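You operate a simulated robot arm through the tools that you are given. There is no shell and no other tool.

You run a simulated two-armed robot. Do the job below in one go: nothing can be reset, and whatever is moved stays where it is left.

TASK
Swap the blue hose for the yellow one on air outlet 2.
Fine: red valve shut and yellow valve open while hoses move, then back; blue hose end on the unit's shelf. Where these are worked on the way, their far stop is far enough and under half their travel is too little: yellow valve.
Where things are to end (x, y in the base frame): blue hose end within 60 mm of [500, 750].

The check looks at the end state, three seconds after you hand in, the way a careful person would. Anything else that was tipped, shoved, dropped, spilled or broken makes it a failure.

THE ROBOT
Two 7-joint arms with two-finger parallel grippers on one trunk that stands fixed in place. Base frame: the origin is at the foot of the trunk, x ahead of it, y to its left, z up. Readings come in mm, degrees, newtons and seconds.
The left shoulder is at [121, 171, 1166], the right one opposite. With the tool pointing down near the work surface each hand reaches from about 440 to 920 mm from the base axis, measured 20 degrees to its own side. Payload 4.4 kg a hand.
The TCP of each hand is the grasp point between the finger pads, 23 mm short of the fingertips. In the tool frame z runs along the fingers and y along their closing line. The gripper opens to 94 mm. The fingers are 38 mm wide and 10 mm thick; the gripper's body (54 by 96 mm) begins 39 mm behind the TCP.
Orientation is that of the tool frame in the base frame, as [roll, pitch, yaw] about the fixed x, y, z axes, in that order (R = Rz(yaw) Ry(pitch) Rx(roll)). With the fingers straight down and closing along the base's y, the tool's x points along the base's -x, its y along +y and its z along -z.

THE INTERFACE
- The arms move only by the tool nudge_tool. It takes "left_commands", "right_commands" or both (then of equal length, played together; a hand with none holds still); each is one flat list of numbers, 6 for each row, row after row: the shift along the tool's x, y, z in mm, then the turn, a rotation vector about the tool's x, y, z in degrees. In form: [dx, dy, dz, ax, ay, az, dx, dy, dz, ax, ay, az, ...]. A call has 1 to 20 rows; each row is the pose to reach, as a shift and turn from the pose commanded when the call began, along the tool's axes at that moment. "left_jaw" and "right_jaw" are, for a hand that has rows, the finger opening in mm, from 0 to 94, set as the call begins (left out, the last holds). Rows are played at 5 a second. More than 50 mm and 8.6 degrees between two rows, or a gripper value outside its range, and nothing of the call is played. A pose out of reach is approached as far as the arm can. The call stops where the force on the tool passes 40 N (or 10 N more than at its start, if that is more) or the arm is blocked; 0.2 s more then pass. The fingers move at their own pace (about 72 mm/s each) and stop on an object; they squeeze with about 34 N. The grip force told is the motor's: it shows also when the fingers shut on nothing. Time passes only in rows, and 0.2 s behind the last, so rows that repeat a pose let the fingers close. It gives the time, the measured TCP pose, the force on the tool (base axes), the opening and the grip force at its end, in the units of the frame above (readings bear some noise), with the torque about the TCP (base axes, N m) and any sound that the robot's microphone picked up.
- Cameras (640 x 400 px; columns grow to the right, rows downward): "scene" is now at [227, 50.9, 1342.7]; the picture's right is [0.55, -0.84, 0.00], its down [-0.18, -0.12, -0.98] and it looks along [0.82, 0.54, -0.22] (base axes); focal length 214 px, centre (320, 200). "left" rides on the left gripper at [86, -16, -75] in its tool frame; the picture's right is [0.18, 0.98, 0.00], its down [-0.58, 0.11, -0.81] and it looks along [-0.79, 0.15, 0.59] (tool axes); focal length 243 px, centre (320, 200). "right" rides on the right gripper at [86, 16, -75] in its tool frame; the picture's right is [-0.18, 0.98, 0.00], its down [-0.58, -0.11, -0.81] and it looks along [-0.79, -0.15, 0.59] (tool axes); focal length 243 px, centre (320, 200).
- grab_frame(camera): a new picture of that camera. It takes no simulated time.
- lift_body(by): slides the trunk up (or, below 0, down) by that many mm; the arms and the scene camera ride with it, the base frame stays. It gives what a move gives, with no picture.
- head_to(pan, tilt): turns the head with the scene camera to pan (to the left, within 80 degrees either way) and tilt (down, from -29 to 69), counted from straight ahead of the robot. It gives what a move gives.
- measure_at(camera, pixels): for up to 12 pixels [column, row] of the newest picture of that camera ("zoom" is the newest enlarged one), the place [x, y, z] in the base frame of the surface seen there, good to about 2 mm. It takes no simulated time.
- enlarge(camera, box): a new picture of the part [left, top, right, bottom] of that camera's present view, enlarged. It takes no simulated time.
- job_done(): hands the job in; it is judged then, once.

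Leave the grippers open and the arms clear of the work at the hand-in unless told otherwise.

The tools are called as name(argument=value, ...) on one line, values as JSON. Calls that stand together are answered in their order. nudge_tool: Moves the arms, as the interface text tells. Its arguments: {"type":"object","properties":{"left_commands":{"type":"array","items":{"type":"number"}},"left_jaw":{"type":"number"},"right_commands":{"type":"array","items":{"type":"number"}},"right_jaw":{"type":"number"}},"required":[]} The other tools are called the same way: lift_body (by) slides the trunk up or down; head_to (pan, tilt) turns the head that bears the scene camera; grab_frame (camera) takes a picture; measure_at (camera, pixels) gives the place of the surface under pixels of a picture; enlarge (camera, box) takes an enlarged picture of a part of a camera's view; job_done () hands the job in.

At the start:

```text
time_s: 0.0
left_tool_pos: [344.1, 476.1, 1294.2]
left_ee_rot: [180.0, 0.1, 179.9]
left_contact_force: [0.2, 0.2, 0.0]
left_wrist_torque: [-0.01, -0.01, 0.0]
left_opening: 94.0
left_grip_force: 0.1
right_tool_pos: [383.8, 60.8, 1307.4]
right_ee_rot: [180.0, 0.0, 179.9]
right_contact_force: [-0.3, -0.4, -0.2]
right_wrist_torque: [0.03, 0.04, -0.01]
right_opening: 94.0
right_grip_force: 0.2
trunk travel left (down, up): [-179.0, 209.0]
head pan, tilt: [33.4, 12.6]
```

scene: 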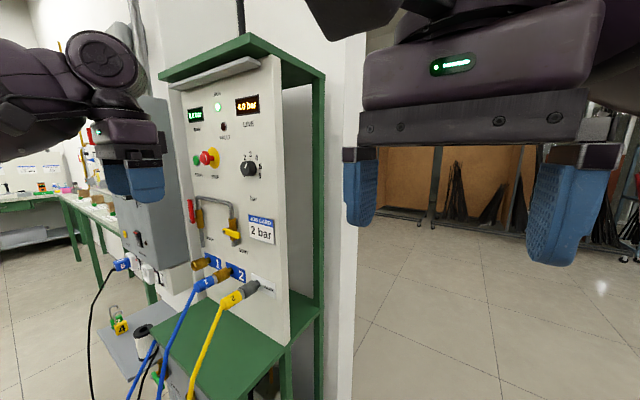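
right: 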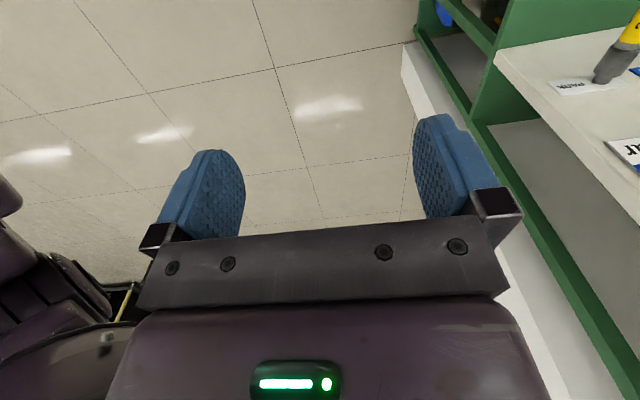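
left: 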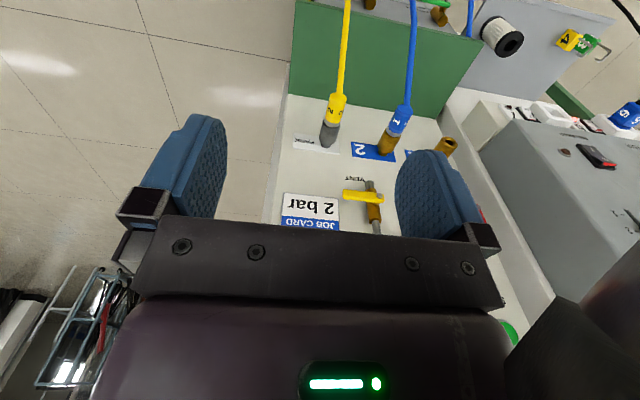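

I see a panel with valves, outlets and hoses. First I enlarge the panel part of the scene view to read the details.

enlarge(camera="scene", box=[160, 60, 320, 200])

enlarge(camera="scene", box=[160, 180, 320, 320])

enlarge(camera="scene", box=[80, 230, 280, 400])

```text
2.86 times, centred on (240, 130) of scene
```

zoom: 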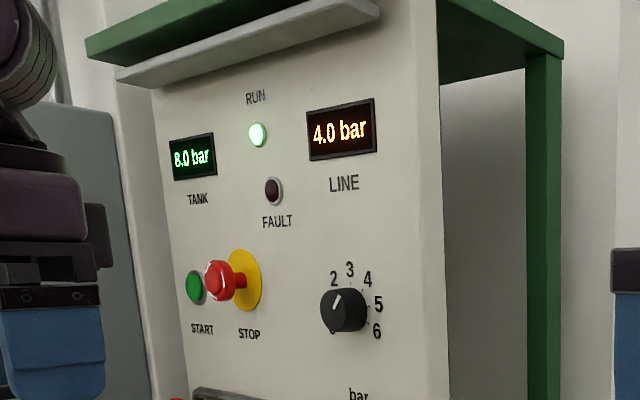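

```text
2.86 times, centred on (240, 250) of scene
```

zoom: 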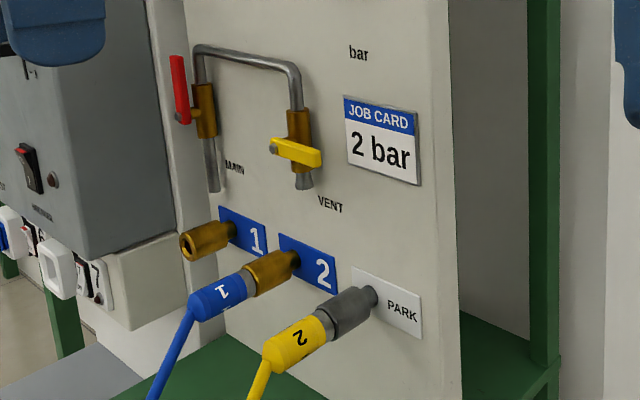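

```text
2.35 times, centred on (180, 315) of scene
```

zoom: 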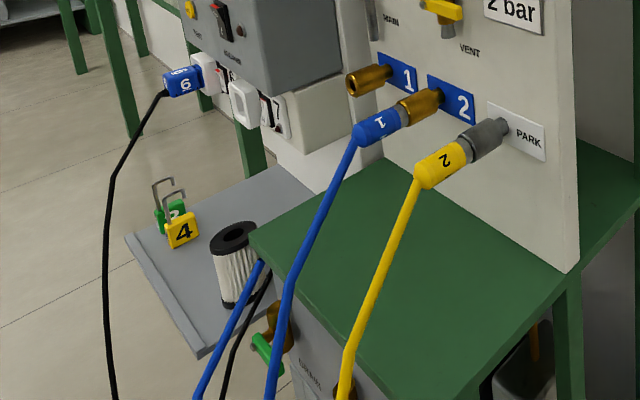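

Red main valve's handle seems vertical (open), yellow vent's handle crosswise (shut). I measure key points on the zoomed picture of the lower panel, taking the enlarged picture again.

enlarge(camera="scene", box=[160, 180, 320, 320])

measure_at(camera="zoom", pixels=[[178, 62], [184, 115], [320, 158], [275, 148], [205, 110], [299, 125], [187, 247], [225, 235], [200, 305], [290, 265], [275, 355], [372, 297]])

measure_at(camera="scene", pixels=[[200, 340], [240, 330], [270, 340], [180, 345], [190, 340], [250, 180], [210, 130], [290, 330], [262, 370], [283, 345], [170, 350], [225, 360]])

```text
2.86 times, centred on (240, 250) of scene
```

zoom: 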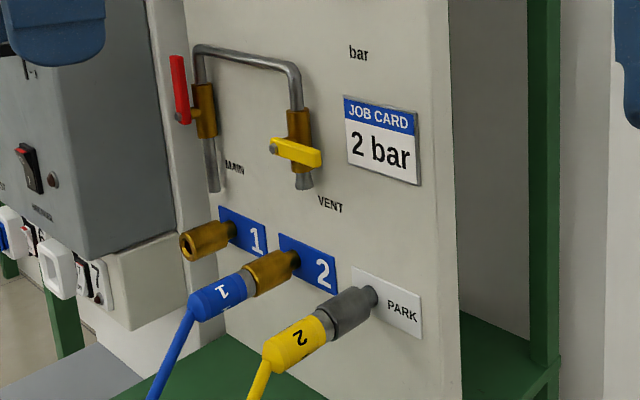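

```text
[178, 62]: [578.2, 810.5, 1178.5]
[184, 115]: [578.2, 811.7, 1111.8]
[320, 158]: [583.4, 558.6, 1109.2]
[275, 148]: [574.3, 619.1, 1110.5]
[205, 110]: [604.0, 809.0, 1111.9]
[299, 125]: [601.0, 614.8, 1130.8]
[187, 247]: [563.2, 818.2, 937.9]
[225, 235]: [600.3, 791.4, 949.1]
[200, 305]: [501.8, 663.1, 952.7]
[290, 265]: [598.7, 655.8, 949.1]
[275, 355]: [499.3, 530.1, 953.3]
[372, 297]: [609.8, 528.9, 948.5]
```

```text
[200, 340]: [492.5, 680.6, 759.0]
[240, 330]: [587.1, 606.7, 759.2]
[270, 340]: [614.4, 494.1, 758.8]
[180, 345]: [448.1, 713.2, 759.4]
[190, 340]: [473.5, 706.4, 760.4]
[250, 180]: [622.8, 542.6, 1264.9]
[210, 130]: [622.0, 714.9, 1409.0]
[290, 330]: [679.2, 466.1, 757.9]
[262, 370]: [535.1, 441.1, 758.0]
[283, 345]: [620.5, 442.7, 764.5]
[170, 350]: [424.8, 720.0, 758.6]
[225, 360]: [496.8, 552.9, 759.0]
```

The panel front lies at about x = 622, ports at z ≈ 949: outlet 1 y≈800, outlet 2 y≈660, PARK y≈530. Shelf top z≈759. Next I move the right hand off to its own side so it doesn't block the view (tool -y is base -y), and look with enlarged pictures.

nudge_tool(right_commands=[0, -45, 0, 0, 0, 0, 0, -90, 0, 0, 0, 0, 0, -135, 0, 0, 0, 0, 0, -180, 0, 0, 0, 0, 0, -225, 0, 0, 0, 0, 0, -260, 0, 0, 0, 0])

enlarge(camera="left", box=[260, 80, 520, 240])

enlarge(camera="scene", box=[180, 190, 260, 250])

grab_frame(camera="scene")

```text
time_s: 1.4
left_tool_pos: [343.7, 475.6, 1295.4]
left_ee_rot: [-180.0, 0.1, 179.9]
left_contact_force: [-0.2, -0.3, -0.4]
left_wrist_torque: [0.03, -0.01, 0.02]
left_opening: 94.1
left_grip_force: 0.1
right_tool_pos: [380.7, -199.5, 1310.0]
right_ee_rot: [-180.0, 0.0, -180.0]
right_contact_force: [0.4, -0.9, 0.0]
right_wrist_torque: [0.01, 0.0, 0.0]
right_opening: 94.1
right_grip_force: 0.0
trunk travel left (down, up): [-179.0, 209.0]
head pan, tilt: [33.4, 12.6]
```

```text
2.46 times, centred on (390, 160) of left
```

zoom: 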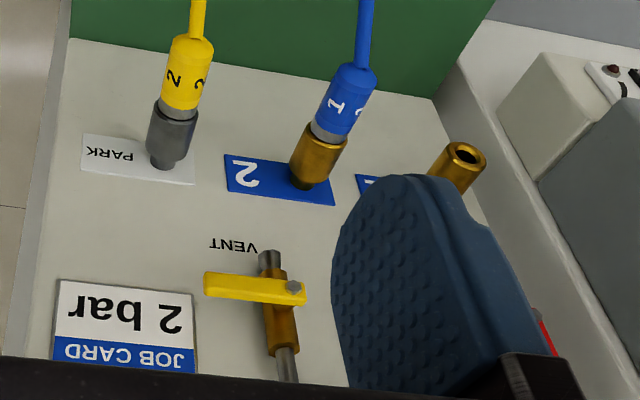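

```text
6.67 times, centred on (220, 220) of scene
```

zoom: 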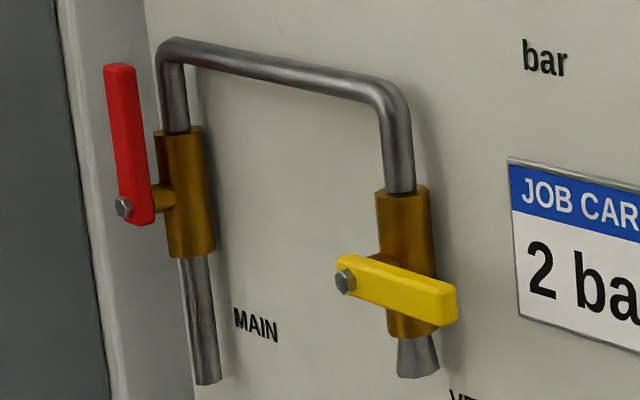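

```text
taken
```

scene: 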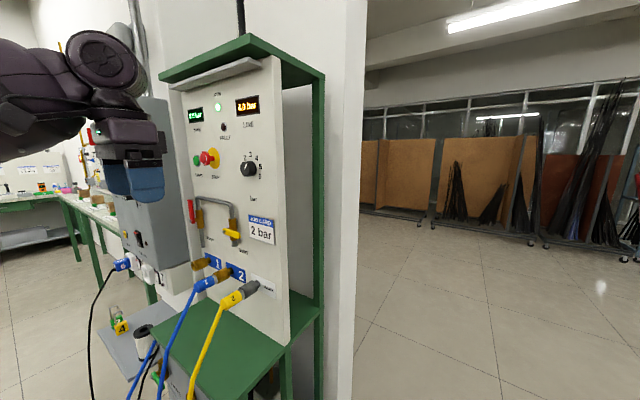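

Now I measure the levers in an enlarged picture: red lever top (120,70), bolt (123,208); yellow lever tip (450,305), bolt (345,280).

enlarge(camera="scene", box=[180, 190, 260, 250])

measure_at(camera="zoom", pixels=[[118, 72], [125, 140], [123, 208], [140, 215], [165, 198], [190, 230], [345, 281], [365, 285], [405, 300], [438, 308], [452, 305], [410, 230]])

measure_at(camera="zoom", pixels=[[109, 68], [133, 70], [133, 215], [148, 215], [400, 278], [400, 305], [435, 320], [440, 286], [180, 60], [205, 360], [410, 365], [400, 150]])

```text
6.67 times, centred on (220, 220) of scene
```

zoom: 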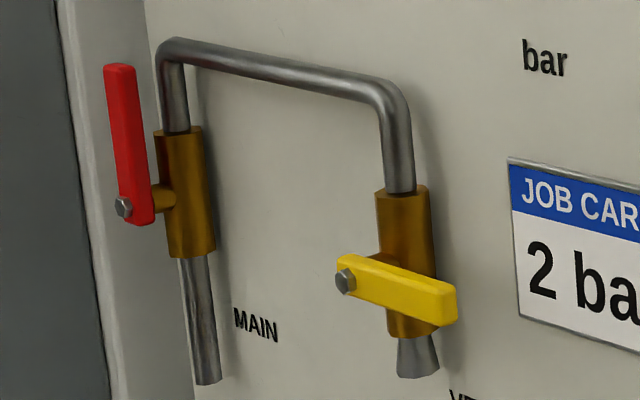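

```text
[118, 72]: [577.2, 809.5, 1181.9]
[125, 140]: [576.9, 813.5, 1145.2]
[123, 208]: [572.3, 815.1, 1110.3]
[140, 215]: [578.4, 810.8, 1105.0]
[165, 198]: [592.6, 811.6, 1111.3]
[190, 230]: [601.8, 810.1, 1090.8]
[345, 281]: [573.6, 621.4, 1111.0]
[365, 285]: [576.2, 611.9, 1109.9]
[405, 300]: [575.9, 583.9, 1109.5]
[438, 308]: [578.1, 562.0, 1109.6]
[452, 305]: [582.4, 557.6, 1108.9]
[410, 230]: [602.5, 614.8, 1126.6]
```

```text
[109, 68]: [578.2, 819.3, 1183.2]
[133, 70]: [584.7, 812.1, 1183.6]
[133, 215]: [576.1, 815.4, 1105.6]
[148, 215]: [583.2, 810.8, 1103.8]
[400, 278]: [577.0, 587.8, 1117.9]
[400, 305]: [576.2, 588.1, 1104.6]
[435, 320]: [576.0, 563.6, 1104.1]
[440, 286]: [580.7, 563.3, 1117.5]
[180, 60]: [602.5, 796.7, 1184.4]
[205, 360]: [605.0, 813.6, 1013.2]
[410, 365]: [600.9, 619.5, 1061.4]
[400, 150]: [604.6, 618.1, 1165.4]
```

Yellow lever: pivot (y≈620, z≈1110), tip toward -y at y≈558, in x from 576 to 587. Red lever: pivot (y≈813, z≈1110), tip up at z≈1184. Both probably turn clockwise (seen from the front) to shut. I turn the left hand to point forward (+x), moving it to about (484, 596, 1235), well ahead of the panel parts.

nudge_tool(left_commands=[-12.7, 10.9, 5.5, 0, -8.18, 0, -25.4, 21.8, 10.9, 0, -16.36, 0, -38.2, 32.7, 16.4, 0, -24.55, 0, -50.9, 43.6, 21.8, 0, -32.7, 0, -63.6, 54.5, 27.3, 0, -40.9, 0, -76.4, 65.4, 32.7, 0, -49.1, 0, -89.1, 76.4, 38.2, 0, -57.3, 0, -101.8, 87.3, 43.6, 0, -65.5, 0, -114.5, 98.2, 49.1, 0, -73.6, 0, -127.3, 109.1, 54.5, 0, -81.8, 0, -140, 120, 60, 0, -90, 0], left_jaw=0)

grab_frame(camera="scene")

grab_frame(camera="left")

```text
time_s: 3.8
left_tool_pos: [485.7, 597.5, 1233.0]
left_ee_rot: [-0.3, 89.7, -0.3]
left_contact_force: [0.0, -0.4, -0.2]
left_wrist_torque: [-0.01, -0.03, 0.0]
left_opening: 0.1
left_grip_force: 34.0
right_tool_pos: [382.4, -198.4, 1309.9]
right_ee_rot: [-180.0, -0.1, -180.0]
right_contact_force: [0.4, 0.7, 0.1]
right_wrist_torque: [-0.01, 0.01, 0.02]
right_opening: 93.9
right_grip_force: 0.0
trunk travel left (down, up): [-179.0, 209.0]
head pan, tilt: [33.4, 12.6]
```

```text
taken
```

scene: 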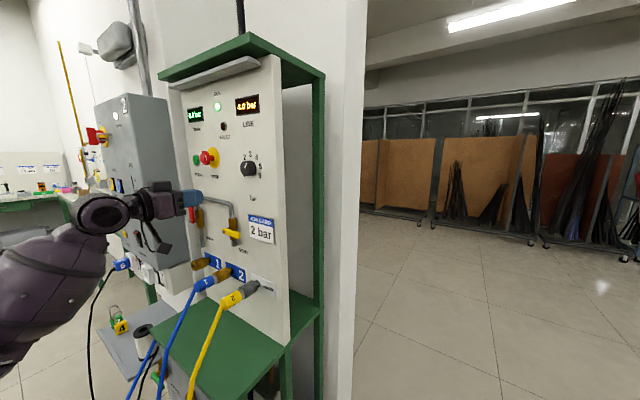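

```text
taken
```

left: 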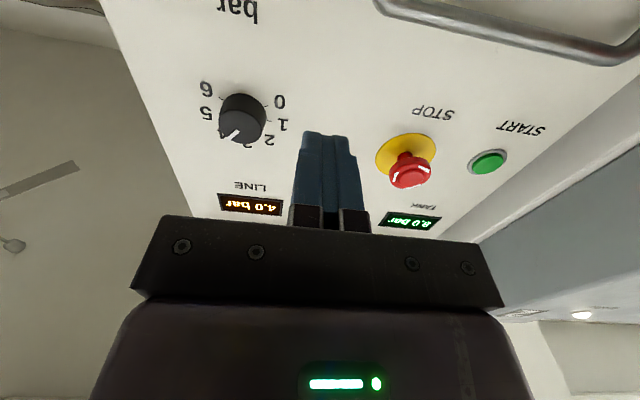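

The hand points forward now, fingers shut (tool x is down, y is +y, z is +x). Before going to the red lever I check what is just left of the panel for clearance.

measure_at(camera="scene", pixels=[[165, 245], [185, 250], [190, 262], [125, 225], [150, 250], [176, 130], [182, 280], [160, 270], [150, 110], [178, 165], [200, 320], [120, 265]])

enlarge(camera="scene", box=[80, 90, 260, 290])

```text
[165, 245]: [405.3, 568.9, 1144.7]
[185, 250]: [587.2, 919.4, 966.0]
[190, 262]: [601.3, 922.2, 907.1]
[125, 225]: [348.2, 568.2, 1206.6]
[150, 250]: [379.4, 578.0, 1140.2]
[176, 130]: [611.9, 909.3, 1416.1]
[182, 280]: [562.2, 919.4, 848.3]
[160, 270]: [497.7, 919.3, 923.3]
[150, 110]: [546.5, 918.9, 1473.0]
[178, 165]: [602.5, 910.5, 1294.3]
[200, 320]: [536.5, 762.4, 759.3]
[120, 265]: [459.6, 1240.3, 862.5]
```

```text
2.00 times, centred on (170, 190) of scene
```

zoom: 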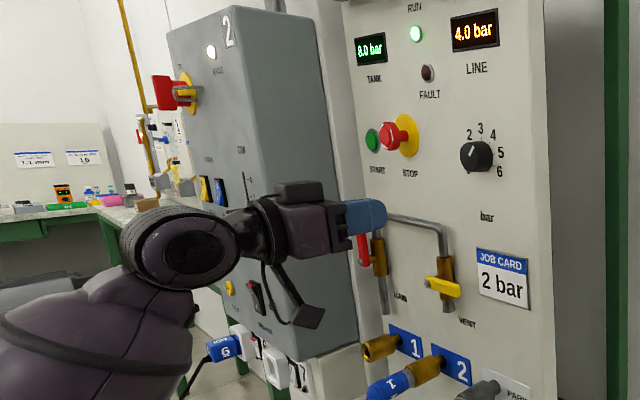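

The neighbouring gray cabinet's side is at y≈919; at y=842 the hand keeps about 29 mm from it. I move to (500, 842, 1180), still well ahead of the lever.

nudge_tool(left_commands=[9, 41, 2.3, 0, 0, 0, 18, 82, 4.6, 0, 0, 0, 27, 123, 7, 0, 0, 0, 36, 164, 9.3, 0, 0, 0, 45, 205, 11.6, 0, 0, 0, 53, 244.5, 14, 0, 0, 0])

grab_frame(camera="left")

grab_frame(camera="scene")

```text
time_s: 5.2
left_tool_pos: [496.9, 840.1, 1181.2]
left_ee_rot: [-4.6, 90.0, -4.7]
left_contact_force: [0.0, 1.4, -0.2]
left_wrist_torque: [-0.02, -0.01, 0.0]
left_opening: 0.1
left_grip_force: 34.6
right_tool_pos: [381.5, -198.6, 1309.4]
right_ee_rot: [180.0, -0.2, -179.9]
right_contact_force: [-0.1, 0.1, 0.4]
right_wrist_torque: [-0.04, 0.03, 0.0]
right_opening: 94.0
right_grip_force: 0.1
trunk travel left (down, up): [-179.0, 209.0]
head pan, tilt: [33.4, 12.6]
```

```text
taken
```

left: 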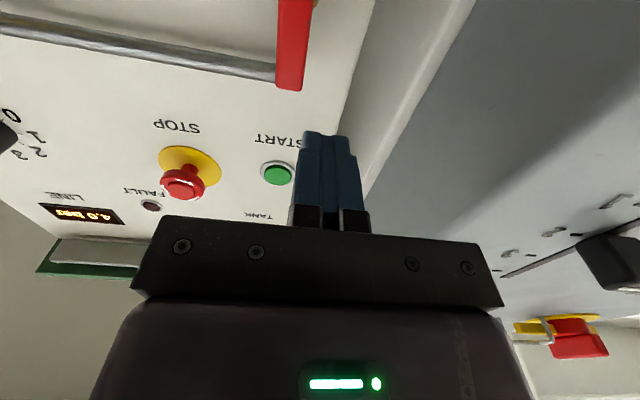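

```text
taken
```

scene: 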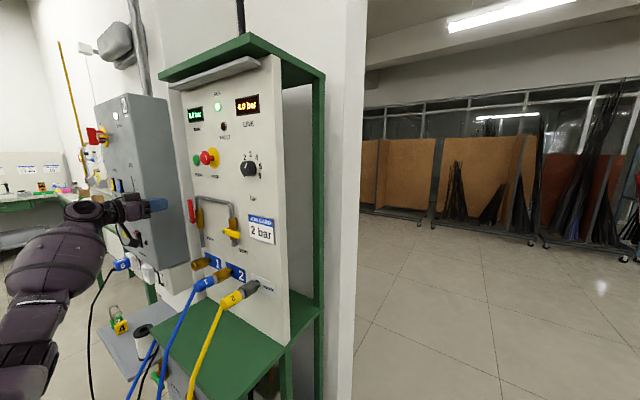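

The red lever is right-ahead (left picture col 280–315) and the fingers are on its +y side. I advance along +x to TCP x≈567, so the tips reach x≈590, short of the valve body at 600.

nudge_tool(left_commands=[0, 2, 20, 0, 0, 0, 0, 3, 40, 0, 0, 0, 0, 3, 55, 0, 0, 0, 0, 3, 70, 0, 0, 0])

grab_frame(camera="left")

enlarge(camera="scene", box=[120, 160, 260, 260])

```text
time_s: 6.2
left_tool_pos: [569.0, 841.1, 1183.2]
left_ee_rot: [5.9, 89.9, 5.8]
left_contact_force: [0.1, 1.1, -0.1]
left_wrist_torque: [-0.04, -0.01, -0.03]
left_opening: 0.0
left_grip_force: 33.9
right_tool_pos: [382.7, -197.9, 1309.6]
right_ee_rot: [180.0, -0.1, -180.0]
right_contact_force: [0.1, 0.2, 0.0]
right_wrist_torque: [0.02, -0.01, 0.01]
right_opening: 93.8
right_grip_force: 0.0
trunk travel left (down, up): [-179.0, 209.0]
head pan, tilt: [33.4, 12.6]
```

```text
taken
```

left: 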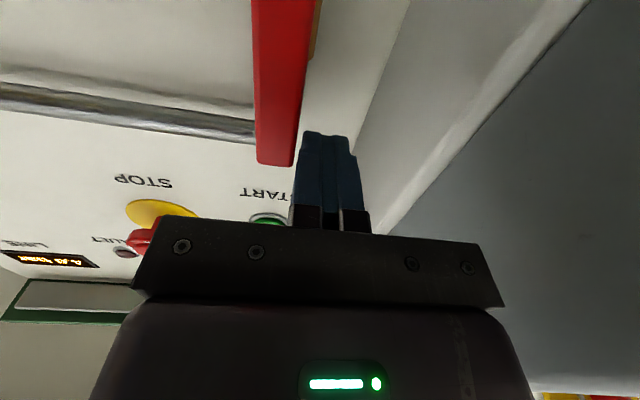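

```text
4.00 times, centred on (190, 210) of scene
```

zoom: 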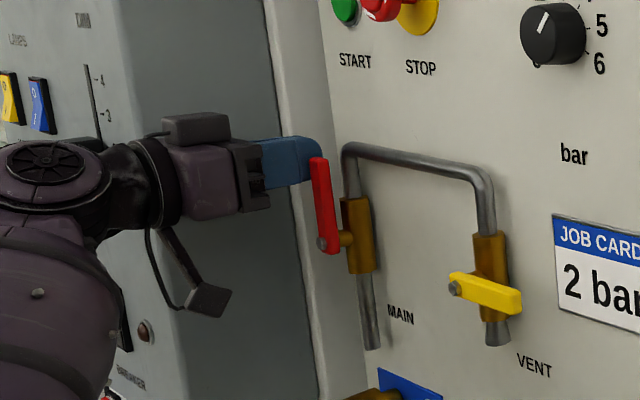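

The fingers are beside the lever's upper part. I now push toward -y gently along the lever's arc, first about 30 degrees, watching the force.

nudge_tool(left_commands=[7, -6, 0, 0, 0, 0, 7, -12, 0, 0, 0, 0, 6.8, -18, 0, 0, 0, 0, 6.8, -23.6, 0, 0, 0, 0, 8, -29.5, 0, 0, 0, 0, 9.7, -35.4, 0, 0, 0, 0])

enlarge(camera="scene", box=[120, 160, 260, 260])

```text
time_s: 7.6
left_tool_pos: [569.5, 805.4, 1174.2]
left_ee_rot: [-25.9, 89.9, -26.0]
left_contact_force: [0.2, 0.6, 0.4]
left_wrist_torque: [-0.01, 0.02, 0.01]
left_opening: 0.0
left_grip_force: 33.9
right_tool_pos: [381.3, -198.9, 1310.6]
right_ee_rot: [-179.9, 0.0, 180.0]
right_contact_force: [0.7, -0.2, 0.0]
right_wrist_torque: [0.01, -0.03, -0.01]
right_opening: 93.7
right_grip_force: 0.0
trunk travel left (down, up): [-179.0, 209.0]
head pan, tilt: [33.4, 12.6]
```

```text
4.00 times, centred on (190, 210) of scene
```

zoom: 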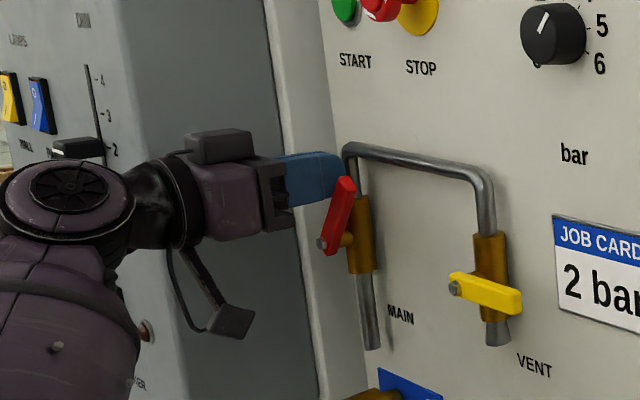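

The red lever follows easily (about 30° toward the right, force near zero). I continue along the arc to horizontal.

nudge_tool(left_commands=[2.5, -5.5, 0, 0, 0, 0, 5.8, -10.7, 0, 0, 0, 0, 10, -15, 0, 0, 0, 0, 14.2, -19.4, 0, 0, 0, 0, 19.4, -22.5, 0, 0, 0, 0, 24.6, -25.7, 0, 0, 0, 0, 30.5, -27.5, 0, 0, 0, 0, 34, -29.1, 0, 0, 0, 0, 37, -29.1, 0, 0, 0, 0])

enlarge(camera="scene", box=[120, 160, 260, 260])

```text
time_s: 9.6
left_tool_pos: [569.9, 777.0, 1136.9]
left_ee_rot: [22.3, 89.6, 22.3]
left_contact_force: [2.4, 3.5, 11.0]
left_wrist_torque: [0.1, -0.11, 0.06]
left_opening: 0.1
left_grip_force: 34.4
right_tool_pos: [381.3, -200.2, 1310.6]
right_ee_rot: [-179.9, 0.0, -179.9]
right_contact_force: [-0.2, 0.9, 0.0]
right_wrist_torque: [-0.01, 0.02, 0.01]
right_opening: 94.0
right_grip_force: 0.1
trunk travel left (down, up): [-179.0, 209.0]
head pan, tilt: [33.4, 12.6]
```

```text
4.00 times, centred on (190, 210) of scene
```

zoom: 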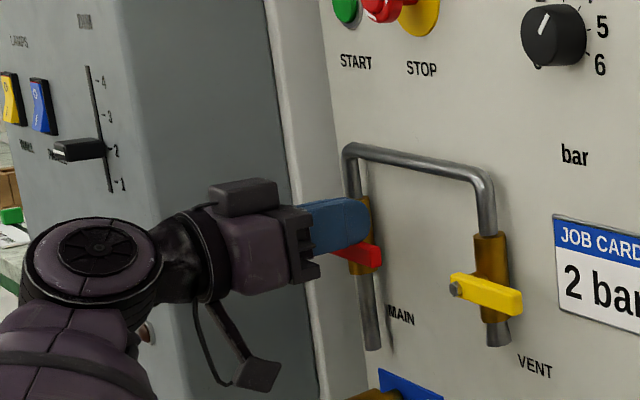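

The lever looks horizontal, with 11 N of resistance upward, so it is at the stop. One small extra press of 2 mm confirms it; then I lift off and back out along -x.

nudge_tool(left_commands=[1.5, 0, 0, 0, 0, 0, 2.5, 0, 0, 0, 0, 0])

```text
time_s: 10.2
left_tool_pos: [568.8, 776.1, 1137.5]
left_ee_rot: [25.7, 89.5, 25.6]
left_contact_force: [6.9, 6.6, 24.5]
left_wrist_torque: [0.21, -0.32, -0.01]
left_opening: 0.0
left_grip_force: 33.8
right_tool_pos: [379.7, -199.5, 1310.1]
right_ee_rot: [179.9, 0.1, 180.0]
right_contact_force: [-0.5, 0.8, -0.2]
right_wrist_torque: [-0.01, 0.0, 0.02]
right_opening: 94.0
right_grip_force: 0.0
trunk travel left (down, up): [-179.0, 209.0]
head pan, tilt: [33.4, 12.6]
```

Force rose to 24 N without motion: red is at its shut stop. I lift 12 mm off and retreat along -x by 75 mm.

nudge_tool(left_commands=[-6, 0, 0, 0, 0, 0, -14, 0, 0, 0, 0, 0, -14, 0, -35, 0, 0, 0, -14, 0, -75, 0, 0, 0])

enlarge(camera="scene", box=[160, 160, 270, 260])

grab_frame(camera="left")

```text
time_s: 11.2
left_tool_pos: [495.4, 778.7, 1145.8]
left_ee_rot: [-91.6, 89.9, -91.7]
left_contact_force: [-0.3, -0.3, 1.0]
left_wrist_torque: [-0.01, 0.01, 0.0]
left_opening: 0.3
left_grip_force: 34.0
right_tool_pos: [380.9, -198.4, 1308.9]
right_ee_rot: [-180.0, -0.1, 179.9]
right_contact_force: [-0.1, -0.3, 0.0]
right_wrist_torque: [-0.01, -0.01, -0.01]
right_opening: 94.3
right_grip_force: 0.1
trunk travel left (down, up): [-179.0, 209.0]
head pan, tilt: [33.4, 12.6]
```

```text
4.00 times, centred on (215, 210) of scene
```

zoom: 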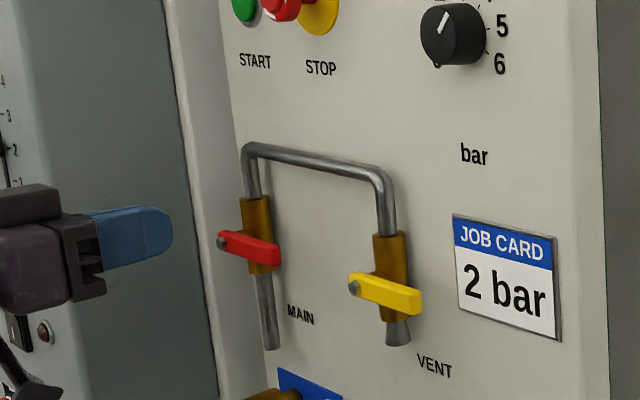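

```text
taken
```

left: 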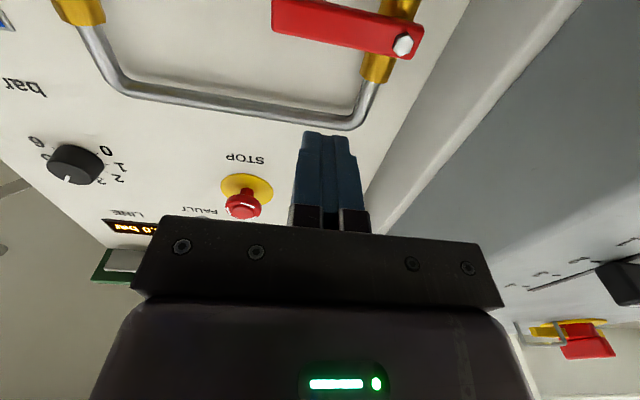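

Red is now horizontal (shut). For the yellow lever I come from below its tip. To keep the wrist camera clear of the yellow hose plug, I tilt the fingers 20° downward and move to about (495, 565, 1076), still ahead of the lever.

nudge_tool(left_commands=[0, -36, 0, 0, 3.3, 0, 10, -72, 0, 0, 6.7, 0, 25, -108, 0, 0, 10, 0, 40, -144, 0, 0, 13.3, 0, 55, -180, 0, 0, 16.7, 0, 70, -214, 0, 0, 20, 0])

grab_frame(camera="left")

enlarge(camera="scene", box=[130, 160, 290, 300])

```text
time_s: 12.6
left_tool_pos: [492.0, 563.0, 1076.0]
left_ee_rot: [-180.0, 70.0, 179.9]
left_contact_force: [-0.8, -0.3, 0.9]
left_wrist_torque: [0.02, 0.03, 0.0]
left_opening: 0.0
left_grip_force: 34.1
right_tool_pos: [382.2, -198.7, 1309.2]
right_ee_rot: [179.9, 0.0, 179.9]
right_contact_force: [0.8, -0.3, 0.0]
right_wrist_torque: [0.04, 0.01, 0.02]
right_opening: 94.0
right_grip_force: 0.1
trunk travel left (down, up): [-179.0, 209.0]
head pan, tilt: [33.4, 12.6]
```

```text
taken
```

left: 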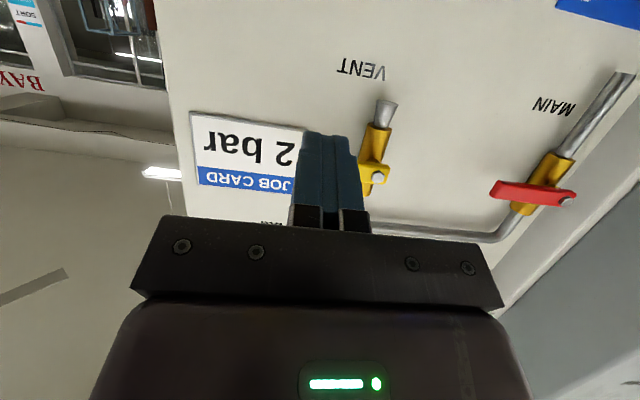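

```text
2.86 times, centred on (210, 230) of scene
```

zoom: 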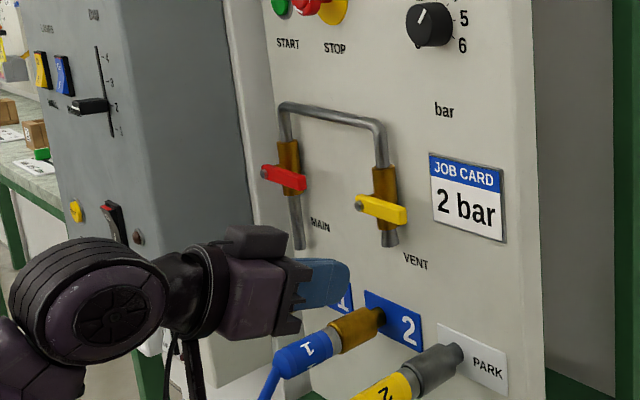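

The fingers are below and ahead of the yellow lever. I advance 75 mm along base +x (in tool axes: x -25.6, z +70.5), staying 10 mm below the lever.

nudge_tool(left_commands=[-8.5, 1, 23.5, 0, 0, 0, -17.1, 2, 47, 0, 0, 0, -25.6, 2, 70.5, 0, 0, 0])

grab_frame(camera="left")

enlarge(camera="scene", box=[160, 180, 290, 300])

```text
time_s: 13.4
left_tool_pos: [568.8, 565.2, 1076.0]
left_ee_rot: [-180.0, 70.1, -179.9]
left_contact_force: [0.6, -0.3, 0.4]
left_wrist_torque: [0.01, -0.03, -0.02]
left_opening: 0.1
left_grip_force: 33.9
right_tool_pos: [381.8, -198.0, 1308.4]
right_ee_rot: [180.0, -0.1, -180.0]
right_contact_force: [-0.1, -0.4, 0.1]
right_wrist_torque: [-0.01, 0.03, -0.01]
right_opening: 94.0
right_grip_force: 0.0
trunk travel left (down, up): [-179.0, 209.0]
head pan, tilt: [33.4, 12.6]
```

```text
taken
```

left: 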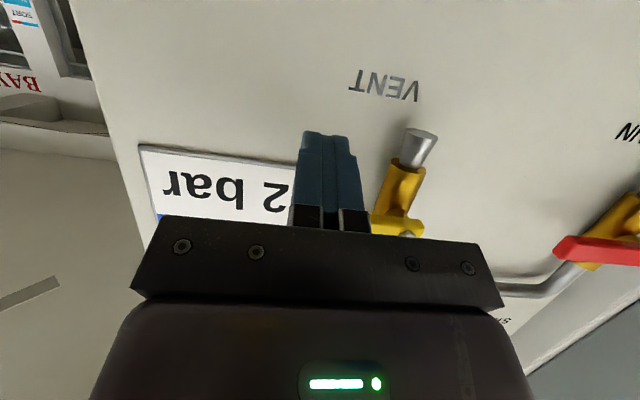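

```text
3.33 times, centred on (225, 240) of scene
```

zoom: 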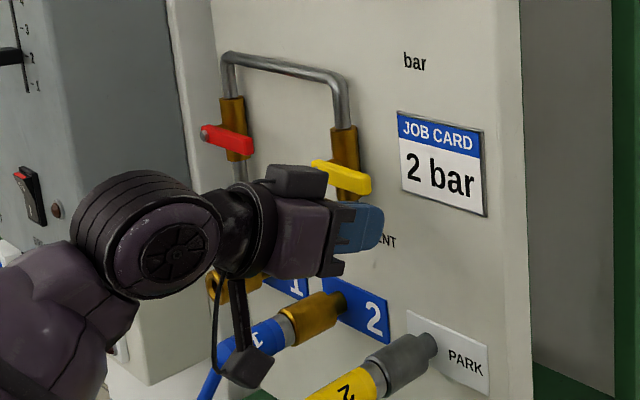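

The fingers are just under the yellow lever, camera clear of the hoses. I push up gently about 30° of arc first.

nudge_tool(left_commands=[-4.5, 0, -2, 0, 0, 0, -9.1, 0, -4.4, 0, 0, 0, -14.6, 0, -6.4, 0, 0, 0, -20.2, 0, -8.4, 0, 0, 0, -25.6, 1, -10.4, 0, 0, 0, -31, 2.3, -12.4, 0, 0, 0])

enlarge(camera="scene", box=[160, 180, 290, 300])

```text
time_s: 14.8
left_tool_pos: [567.7, 568.5, 1109.9]
left_ee_rot: [180.0, 70.2, 180.0]
left_contact_force: [-1.1, 0.3, -0.7]
left_wrist_torque: [-0.04, 0.01, -0.04]
left_opening: 0.1
left_grip_force: 34.7
right_tool_pos: [382.3, -199.0, 1309.3]
right_ee_rot: [180.0, -0.1, 180.0]
right_contact_force: [0.1, 0.0, -0.8]
right_wrist_torque: [0.02, 0.01, 0.01]
right_opening: 94.0
right_grip_force: 0.0
trunk travel left (down, up): [-179.0, 209.0]
head pan, tilt: [33.4, 12.6]
```

```text
3.33 times, centred on (225, 240) of scene
```

zoom: 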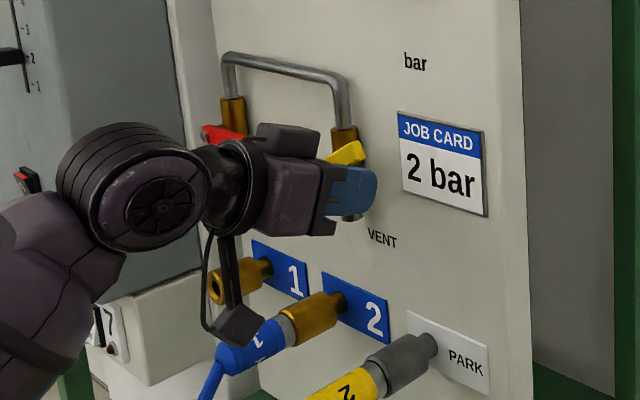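

The yellow lever swings up with hardly any force. I continue along the arc to vertical and slightly past to feel its stop.

nudge_tool(left_commands=[-5, 2.8, -1.8, 0, 0, 0, -9.9, 5.8, -3.6, 0, 0, 0, -14, 9.8, -5.1, 0, 0, 0, -18, 13.9, -6.5, 0, 0, 0, -21, 19, -7.6, 0, 0, 0, -23.8, 24.1, -8.6, 0, 0, 0, -25.5, 30, -9.2, 0, 0, 0, -26.9, 35.5, -9.7, 0, 0, 0])

enlarge(camera="scene", box=[160, 160, 290, 280])

grab_frame(camera="left")

```text
time_s: 16.6
left_tool_pos: [568.2, 605.0, 1138.5]
left_ee_rot: [179.9, 70.2, 179.8]
left_contact_force: [-0.9, 0.1, 0.1]
left_wrist_torque: [0.05, 0.04, 0.0]
left_opening: 0.0
left_grip_force: 33.9
right_tool_pos: [380.5, -197.9, 1310.3]
right_ee_rot: [179.9, 0.0, 180.0]
right_contact_force: [0.3, 0.5, -0.9]
right_wrist_torque: [0.0, 0.01, -0.01]
right_opening: 93.9
right_grip_force: 0.1
trunk travel left (down, up): [-179.0, 209.0]
head pan, tilt: [33.4, 12.6]
```

```text
3.33 times, centred on (225, 220) of scene
```

zoom: 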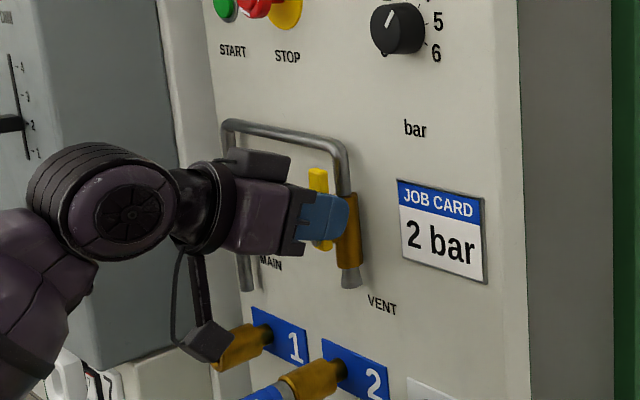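

```text
taken
```

left: 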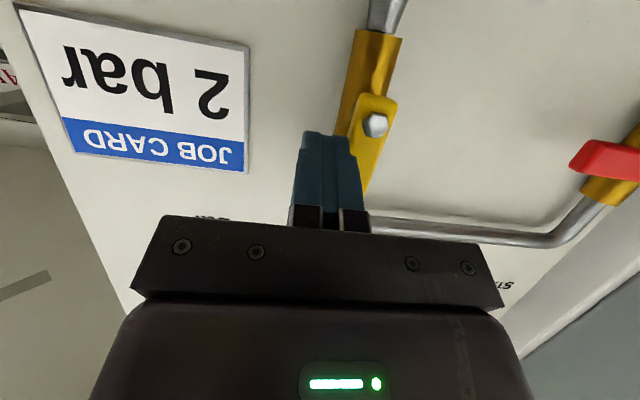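

The lever is about vertical; no stop force felt yet. I push a few mm more in +y until resistance appears.

nudge_tool(left_commands=[0, 1.5, 0, 0, 0, 0, 0, 3, 0, 0, 0, 0, 0, 4, 0, 0, 0, 0])

```text
time_s: 17.4
left_tool_pos: [567.3, 607.8, 1139.8]
left_ee_rot: [-179.9, 70.0, 179.9]
left_contact_force: [-5.5, -9.3, -2.5]
left_wrist_torque: [-0.12, -0.01, -0.01]
left_opening: 0.1
left_grip_force: 34.2
right_tool_pos: [381.6, -199.4, 1309.0]
right_ee_rot: [180.0, 0.0, -180.0]
right_contact_force: [-0.1, -0.6, 0.0]
right_wrist_torque: [-0.01, -0.02, -0.02]
right_opening: 93.9
right_grip_force: 0.0
trunk travel left (down, up): [-179.0, 209.0]
head pan, tilt: [33.4, 12.6]
```

About 9 N in -y: at or near the stop. One more mm to confirm, then back off in -y and out in -x.

nudge_tool(left_commands=[0, 1, 0, 0, 0, 0, 0, 1.5, 0, 0, 0, 0])

```text
time_s: 18.0
left_tool_pos: [567.7, 606.6, 1139.1]
left_ee_rot: [-179.9, 69.9, 179.7]
left_contact_force: [-9.5, -23.3, -9.0]
left_wrist_torque: [-0.57, -0.06, -0.11]
left_opening: 0.0
left_grip_force: 34.1
right_tool_pos: [380.5, -200.3, 1308.6]
right_ee_rot: [179.9, 0.0, 180.0]
right_contact_force: [-0.2, -0.6, 0.0]
right_wrist_torque: [0.01, 0.02, 0.01]
right_opening: 94.1
right_grip_force: 0.1
trunk travel left (down, up): [-179.0, 209.0]
head pan, tilt: [33.4, 12.6]
```

23 N and no more motion: yellow is at its open stop. I back off 14 mm in -y, then retreat 80 mm in base -x.

nudge_tool(left_commands=[0, -7, 0, 0, 0, 0, 0, -16, 0, 0, 0, 0, 9, -16, -25, 0, 0, 0, 18, -16, -50, 0, 0, 0, 27.4, -16, -75.2, 0, 0, 0])

enlarge(camera="scene", box=[160, 80, 290, 280])

grab_frame(camera="scene")

```text
time_s: 19.2
left_tool_pos: [487.9, 595.0, 1140.3]
left_ee_rot: [179.8, 70.2, 179.8]
left_contact_force: [0.2, 0.4, 0.2]
left_wrist_torque: [0.0, -0.02, 0.01]
left_opening: 0.1
left_grip_force: 33.8
right_tool_pos: [379.6, -197.8, 1308.6]
right_ee_rot: [179.9, 0.0, 180.0]
right_contact_force: [-0.2, 0.7, 0.0]
right_wrist_torque: [0.01, 0.0, -0.01]
right_opening: 94.2
right_grip_force: 0.0
trunk travel left (down, up): [-179.0, 209.0]
head pan, tilt: [33.4, 12.6]
```

```text
2.00 times, centred on (225, 180) of scene
```

zoom: 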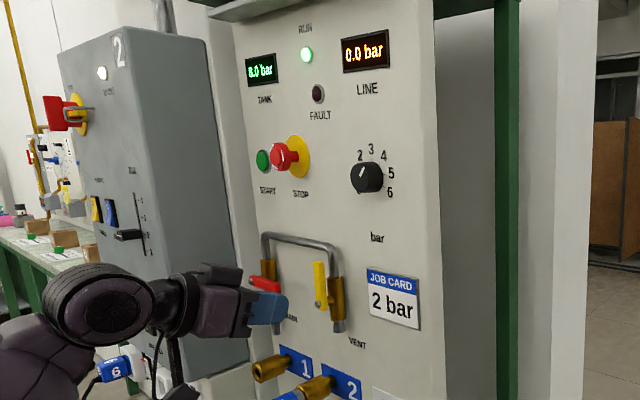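

```text
taken
```

scene: 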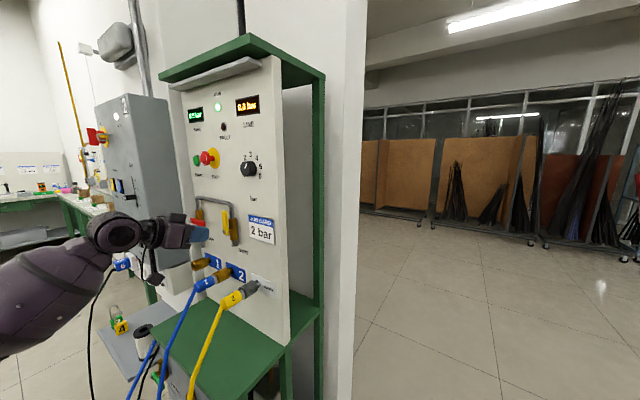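

LINE now reads 0.0 bar, red is shut and yellow open. Next the blue plug on outlet 2; I measure its shape along its length in an enlarged scene view.

enlarge(camera="scene", box=[180, 240, 290, 320])

grab_frame(camera="left")

```text
5.00 times, centred on (235, 280) of scene
```

zoom: 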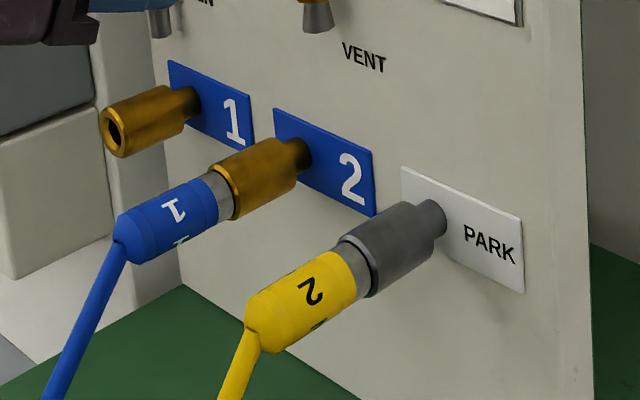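

```text
taken
```

left: 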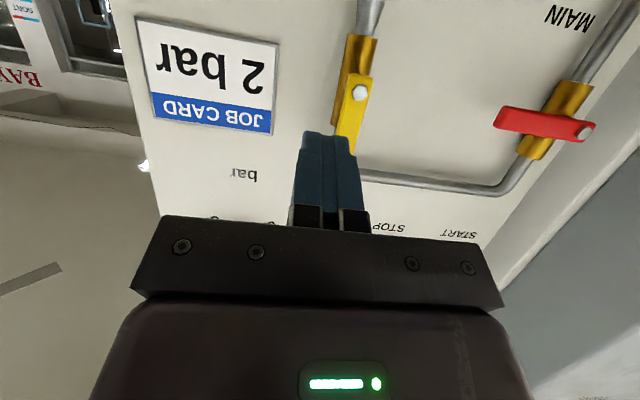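

measure_at(camera="zoom", pixels=[[120, 245], [135, 230], [170, 215], [205, 205], [222, 195], [232, 190], [245, 175], [290, 158], [303, 150], [160, 188], [190, 240], [115, 265]])

measure_at(camera="zoom", pixels=[[250, 325], [270, 315], [310, 295], [345, 275], [360, 265], [380, 255], [425, 220], [440, 215], [300, 270], [330, 310], [395, 215], [105, 130]])

```text
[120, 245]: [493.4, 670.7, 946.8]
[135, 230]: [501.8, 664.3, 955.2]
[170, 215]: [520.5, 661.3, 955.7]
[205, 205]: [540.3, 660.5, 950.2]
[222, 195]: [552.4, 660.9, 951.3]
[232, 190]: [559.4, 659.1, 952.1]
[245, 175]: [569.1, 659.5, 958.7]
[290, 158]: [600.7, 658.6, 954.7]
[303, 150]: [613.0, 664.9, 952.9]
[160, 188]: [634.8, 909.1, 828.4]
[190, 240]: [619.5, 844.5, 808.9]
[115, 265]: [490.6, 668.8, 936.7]
```

```text
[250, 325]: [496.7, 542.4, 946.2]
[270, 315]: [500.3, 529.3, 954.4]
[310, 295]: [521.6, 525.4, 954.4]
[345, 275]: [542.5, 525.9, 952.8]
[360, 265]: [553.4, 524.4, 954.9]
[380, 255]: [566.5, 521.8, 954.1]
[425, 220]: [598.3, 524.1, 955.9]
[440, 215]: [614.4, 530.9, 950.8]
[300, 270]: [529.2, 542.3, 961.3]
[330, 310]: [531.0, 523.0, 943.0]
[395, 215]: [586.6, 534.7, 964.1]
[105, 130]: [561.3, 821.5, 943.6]
```

Blue body runs x≈490–545, metal collar to 556, brass socket 557–605; axis near y≈672, z≈948. I turn the hand to point straight down above it (TCP about (515, 672, 1070)) and open the fingers to 80 mm.

nudge_tool(left_commands=[6.3, 8.6, 5.5, 0, 7.8, 0, 12.6, 17.1, 11, 0, 15.6, 0, 18.9, 25.7, 16.4, 0, 23.3, 0, 25.2, 34.2, 21.9, 0, 31.1, 0, 31.4, 42.8, 27.4, 0, 38.9, 0, 37.7, 51.3, 32.9, 0, 46.7, 0, 44, 59.9, 38.3, 0, 54.4, 0, 50.3, 68.4, 43.8, 0, 62.2, 0, 56.6, 77, 49.3, 0, 70, 0], left_jaw=80)

grab_frame(camera="left")

grab_frame(camera="scene")

```text
time_s: 21.2
left_tool_pos: [514.3, 671.2, 1067.6]
left_ee_rot: [180.0, -0.1, 179.9]
left_contact_force: [0.5, -0.2, 0.1]
left_wrist_torque: [-0.01, -0.01, 0.0]
left_opening: 80.2
left_grip_force: 0.1
right_tool_pos: [382.7, -198.5, 1309.6]
right_ee_rot: [-180.0, -0.2, 180.0]
right_contact_force: [-0.3, -0.7, 1.1]
right_wrist_torque: [0.0, 0.01, -0.02]
right_opening: 94.1
right_grip_force: 0.1
trunk travel left (down, up): [-179.0, 209.0]
head pan, tilt: [33.4, 12.6]
```

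```text
taken
```

left: 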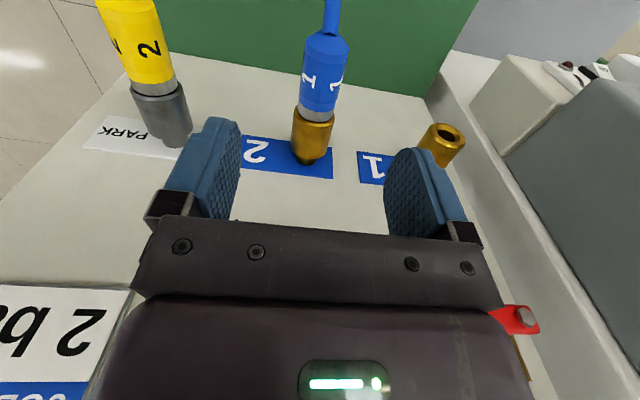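

```text
taken
```

scene: 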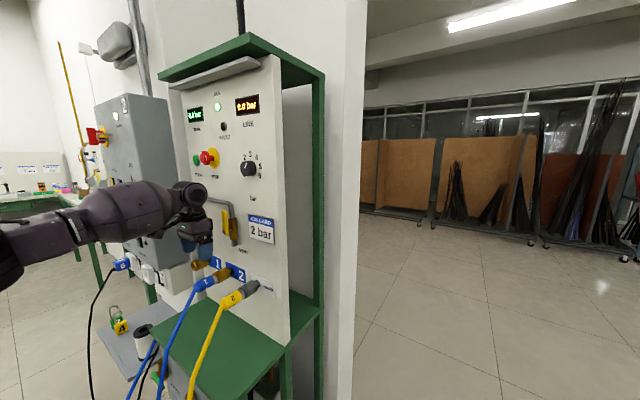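

The blue plug is now below the open fingers. I enlarge the left view around it and measure its edges.

enlarge(camera="left", box=[240, 0, 400, 170])

enlarge(camera="scene", box=[130, 160, 280, 290])

```text
2.35 times, centred on (320, 85) of left
```

zoom: 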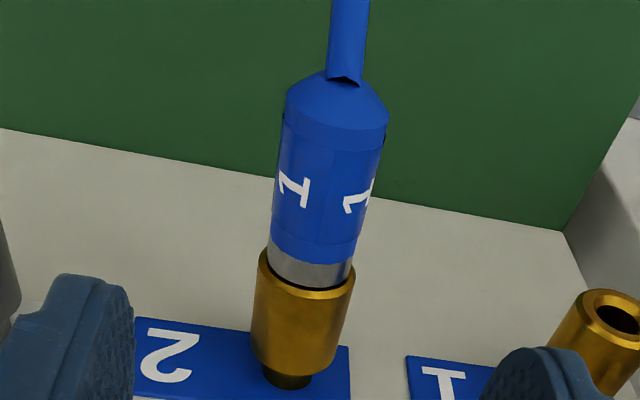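

```text
3.08 times, centred on (205, 225) of scene
```

zoom: 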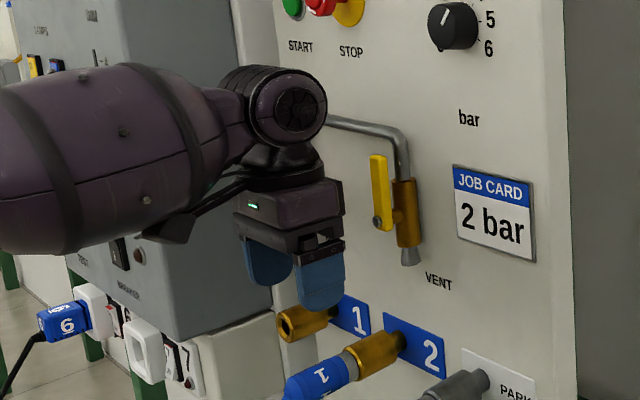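

The wrist joint is bulky, so before descending I check how far it reaches toward the levers, and measure the plug edges (left zoom must be retaken for that).

measure_at(camera="zoom", pixels=[[300, 75], [323, 100], [320, 80], [296, 108], [315, 145], [318, 170], [340, 200], [338, 225], [340, 265], [378, 165], [376, 222], [325, 115]])

enlarge(camera="left", box=[240, 0, 400, 170])

measure_at(camera="zoom", pixels=[[283, 150], [330, 150], [380, 150], [276, 220], [320, 220], [364, 220], [272, 268], [312, 272], [345, 275], [258, 310], [300, 310], [340, 310]])

measure_at(camera="zoom", pixels=[[345, 85], [345, 40], [340, 120], [335, 180], [310, 285], [295, 350], [615, 315], [290, 380], [165, 355], [440, 380], [320, 75], [372, 100]])

```text
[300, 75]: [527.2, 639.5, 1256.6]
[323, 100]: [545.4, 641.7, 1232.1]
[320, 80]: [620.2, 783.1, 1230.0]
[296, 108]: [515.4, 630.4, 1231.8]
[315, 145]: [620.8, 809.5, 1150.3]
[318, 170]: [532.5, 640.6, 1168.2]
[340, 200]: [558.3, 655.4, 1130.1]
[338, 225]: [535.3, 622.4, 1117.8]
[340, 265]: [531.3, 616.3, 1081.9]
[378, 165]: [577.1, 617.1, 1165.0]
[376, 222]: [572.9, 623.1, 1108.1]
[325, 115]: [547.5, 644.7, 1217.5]
```

```text
2.35 times, centred on (320, 85) of left
```

zoom: 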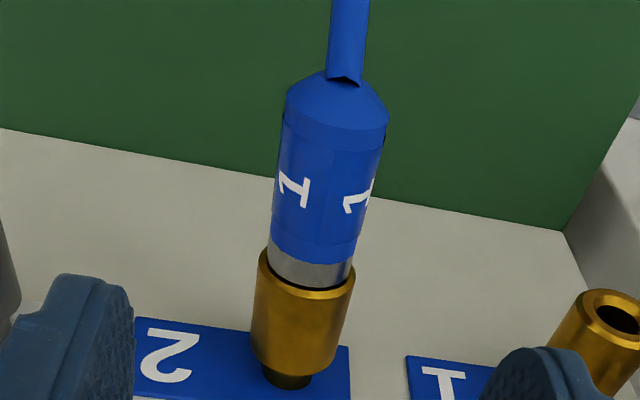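

```text
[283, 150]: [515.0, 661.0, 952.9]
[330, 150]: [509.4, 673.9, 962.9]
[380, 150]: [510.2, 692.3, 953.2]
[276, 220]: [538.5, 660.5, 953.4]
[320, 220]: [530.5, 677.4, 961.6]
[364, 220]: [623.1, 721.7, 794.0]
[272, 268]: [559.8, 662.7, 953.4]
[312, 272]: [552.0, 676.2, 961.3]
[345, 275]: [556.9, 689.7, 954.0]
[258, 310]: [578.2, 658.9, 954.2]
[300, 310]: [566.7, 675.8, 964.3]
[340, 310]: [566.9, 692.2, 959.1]
```

```text
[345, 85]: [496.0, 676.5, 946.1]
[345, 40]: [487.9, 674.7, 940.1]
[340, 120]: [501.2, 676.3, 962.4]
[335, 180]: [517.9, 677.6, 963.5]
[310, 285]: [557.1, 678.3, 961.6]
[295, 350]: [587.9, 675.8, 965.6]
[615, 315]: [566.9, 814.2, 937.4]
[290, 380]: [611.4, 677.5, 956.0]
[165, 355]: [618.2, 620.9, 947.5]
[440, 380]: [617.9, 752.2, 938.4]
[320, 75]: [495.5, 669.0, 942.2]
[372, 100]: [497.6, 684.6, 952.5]
```

Blue plug: axis y≈676.5, z≈948, radius 16, body x 500–545. The wrist will stay ≈20 mm ahead of the levers. I descend to TCP (517, 676.5, 957) with fingers open on both sides.

nudge_tool(left_commands=[-1, 3, 30, 0, 0, 0, -2.5, 5.3, 60, 0, 0, 0, -2.5, 5.3, 90, 0, 0, 0, -2.5, 5.3, 110, 0, 0, 0])

grab_frame(camera="left")

enlarge(camera="scene", box=[130, 180, 280, 310])

```text
time_s: 22.2
left_tool_pos: [519.0, 675.4, 959.3]
left_ee_rot: [180.0, 0.1, 179.9]
left_contact_force: [1.0, 0.2, 0.0]
left_wrist_torque: [0.02, -0.04, 0.05]
left_opening: 80.0
left_grip_force: 0.0
right_tool_pos: [381.9, -199.1, 1309.0]
right_ee_rot: [179.9, 0.1, -180.0]
right_contact_force: [-0.2, 0.8, -0.2]
right_wrist_torque: [0.0, 0.0, -0.03]
right_opening: 94.0
right_grip_force: 0.0
trunk travel left (down, up): [-179.0, 209.0]
head pan, tilt: [33.4, 12.6]
```

```text
taken
```

left: 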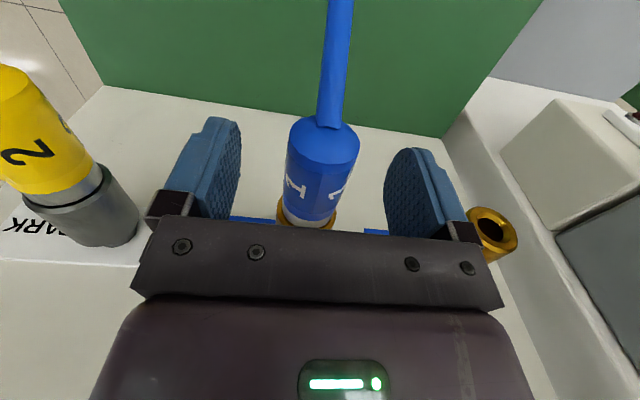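

```text
3.08 times, centred on (205, 245) of scene
```

zoom: 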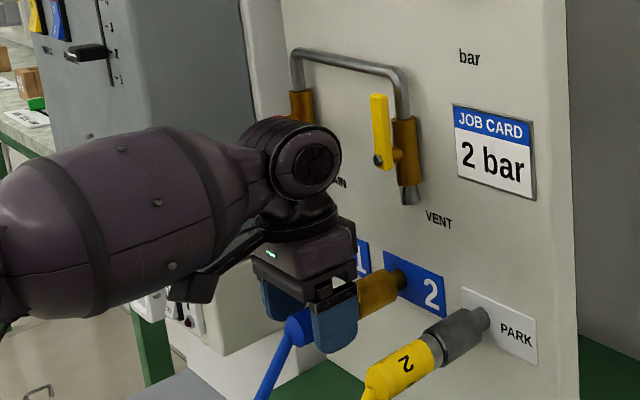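

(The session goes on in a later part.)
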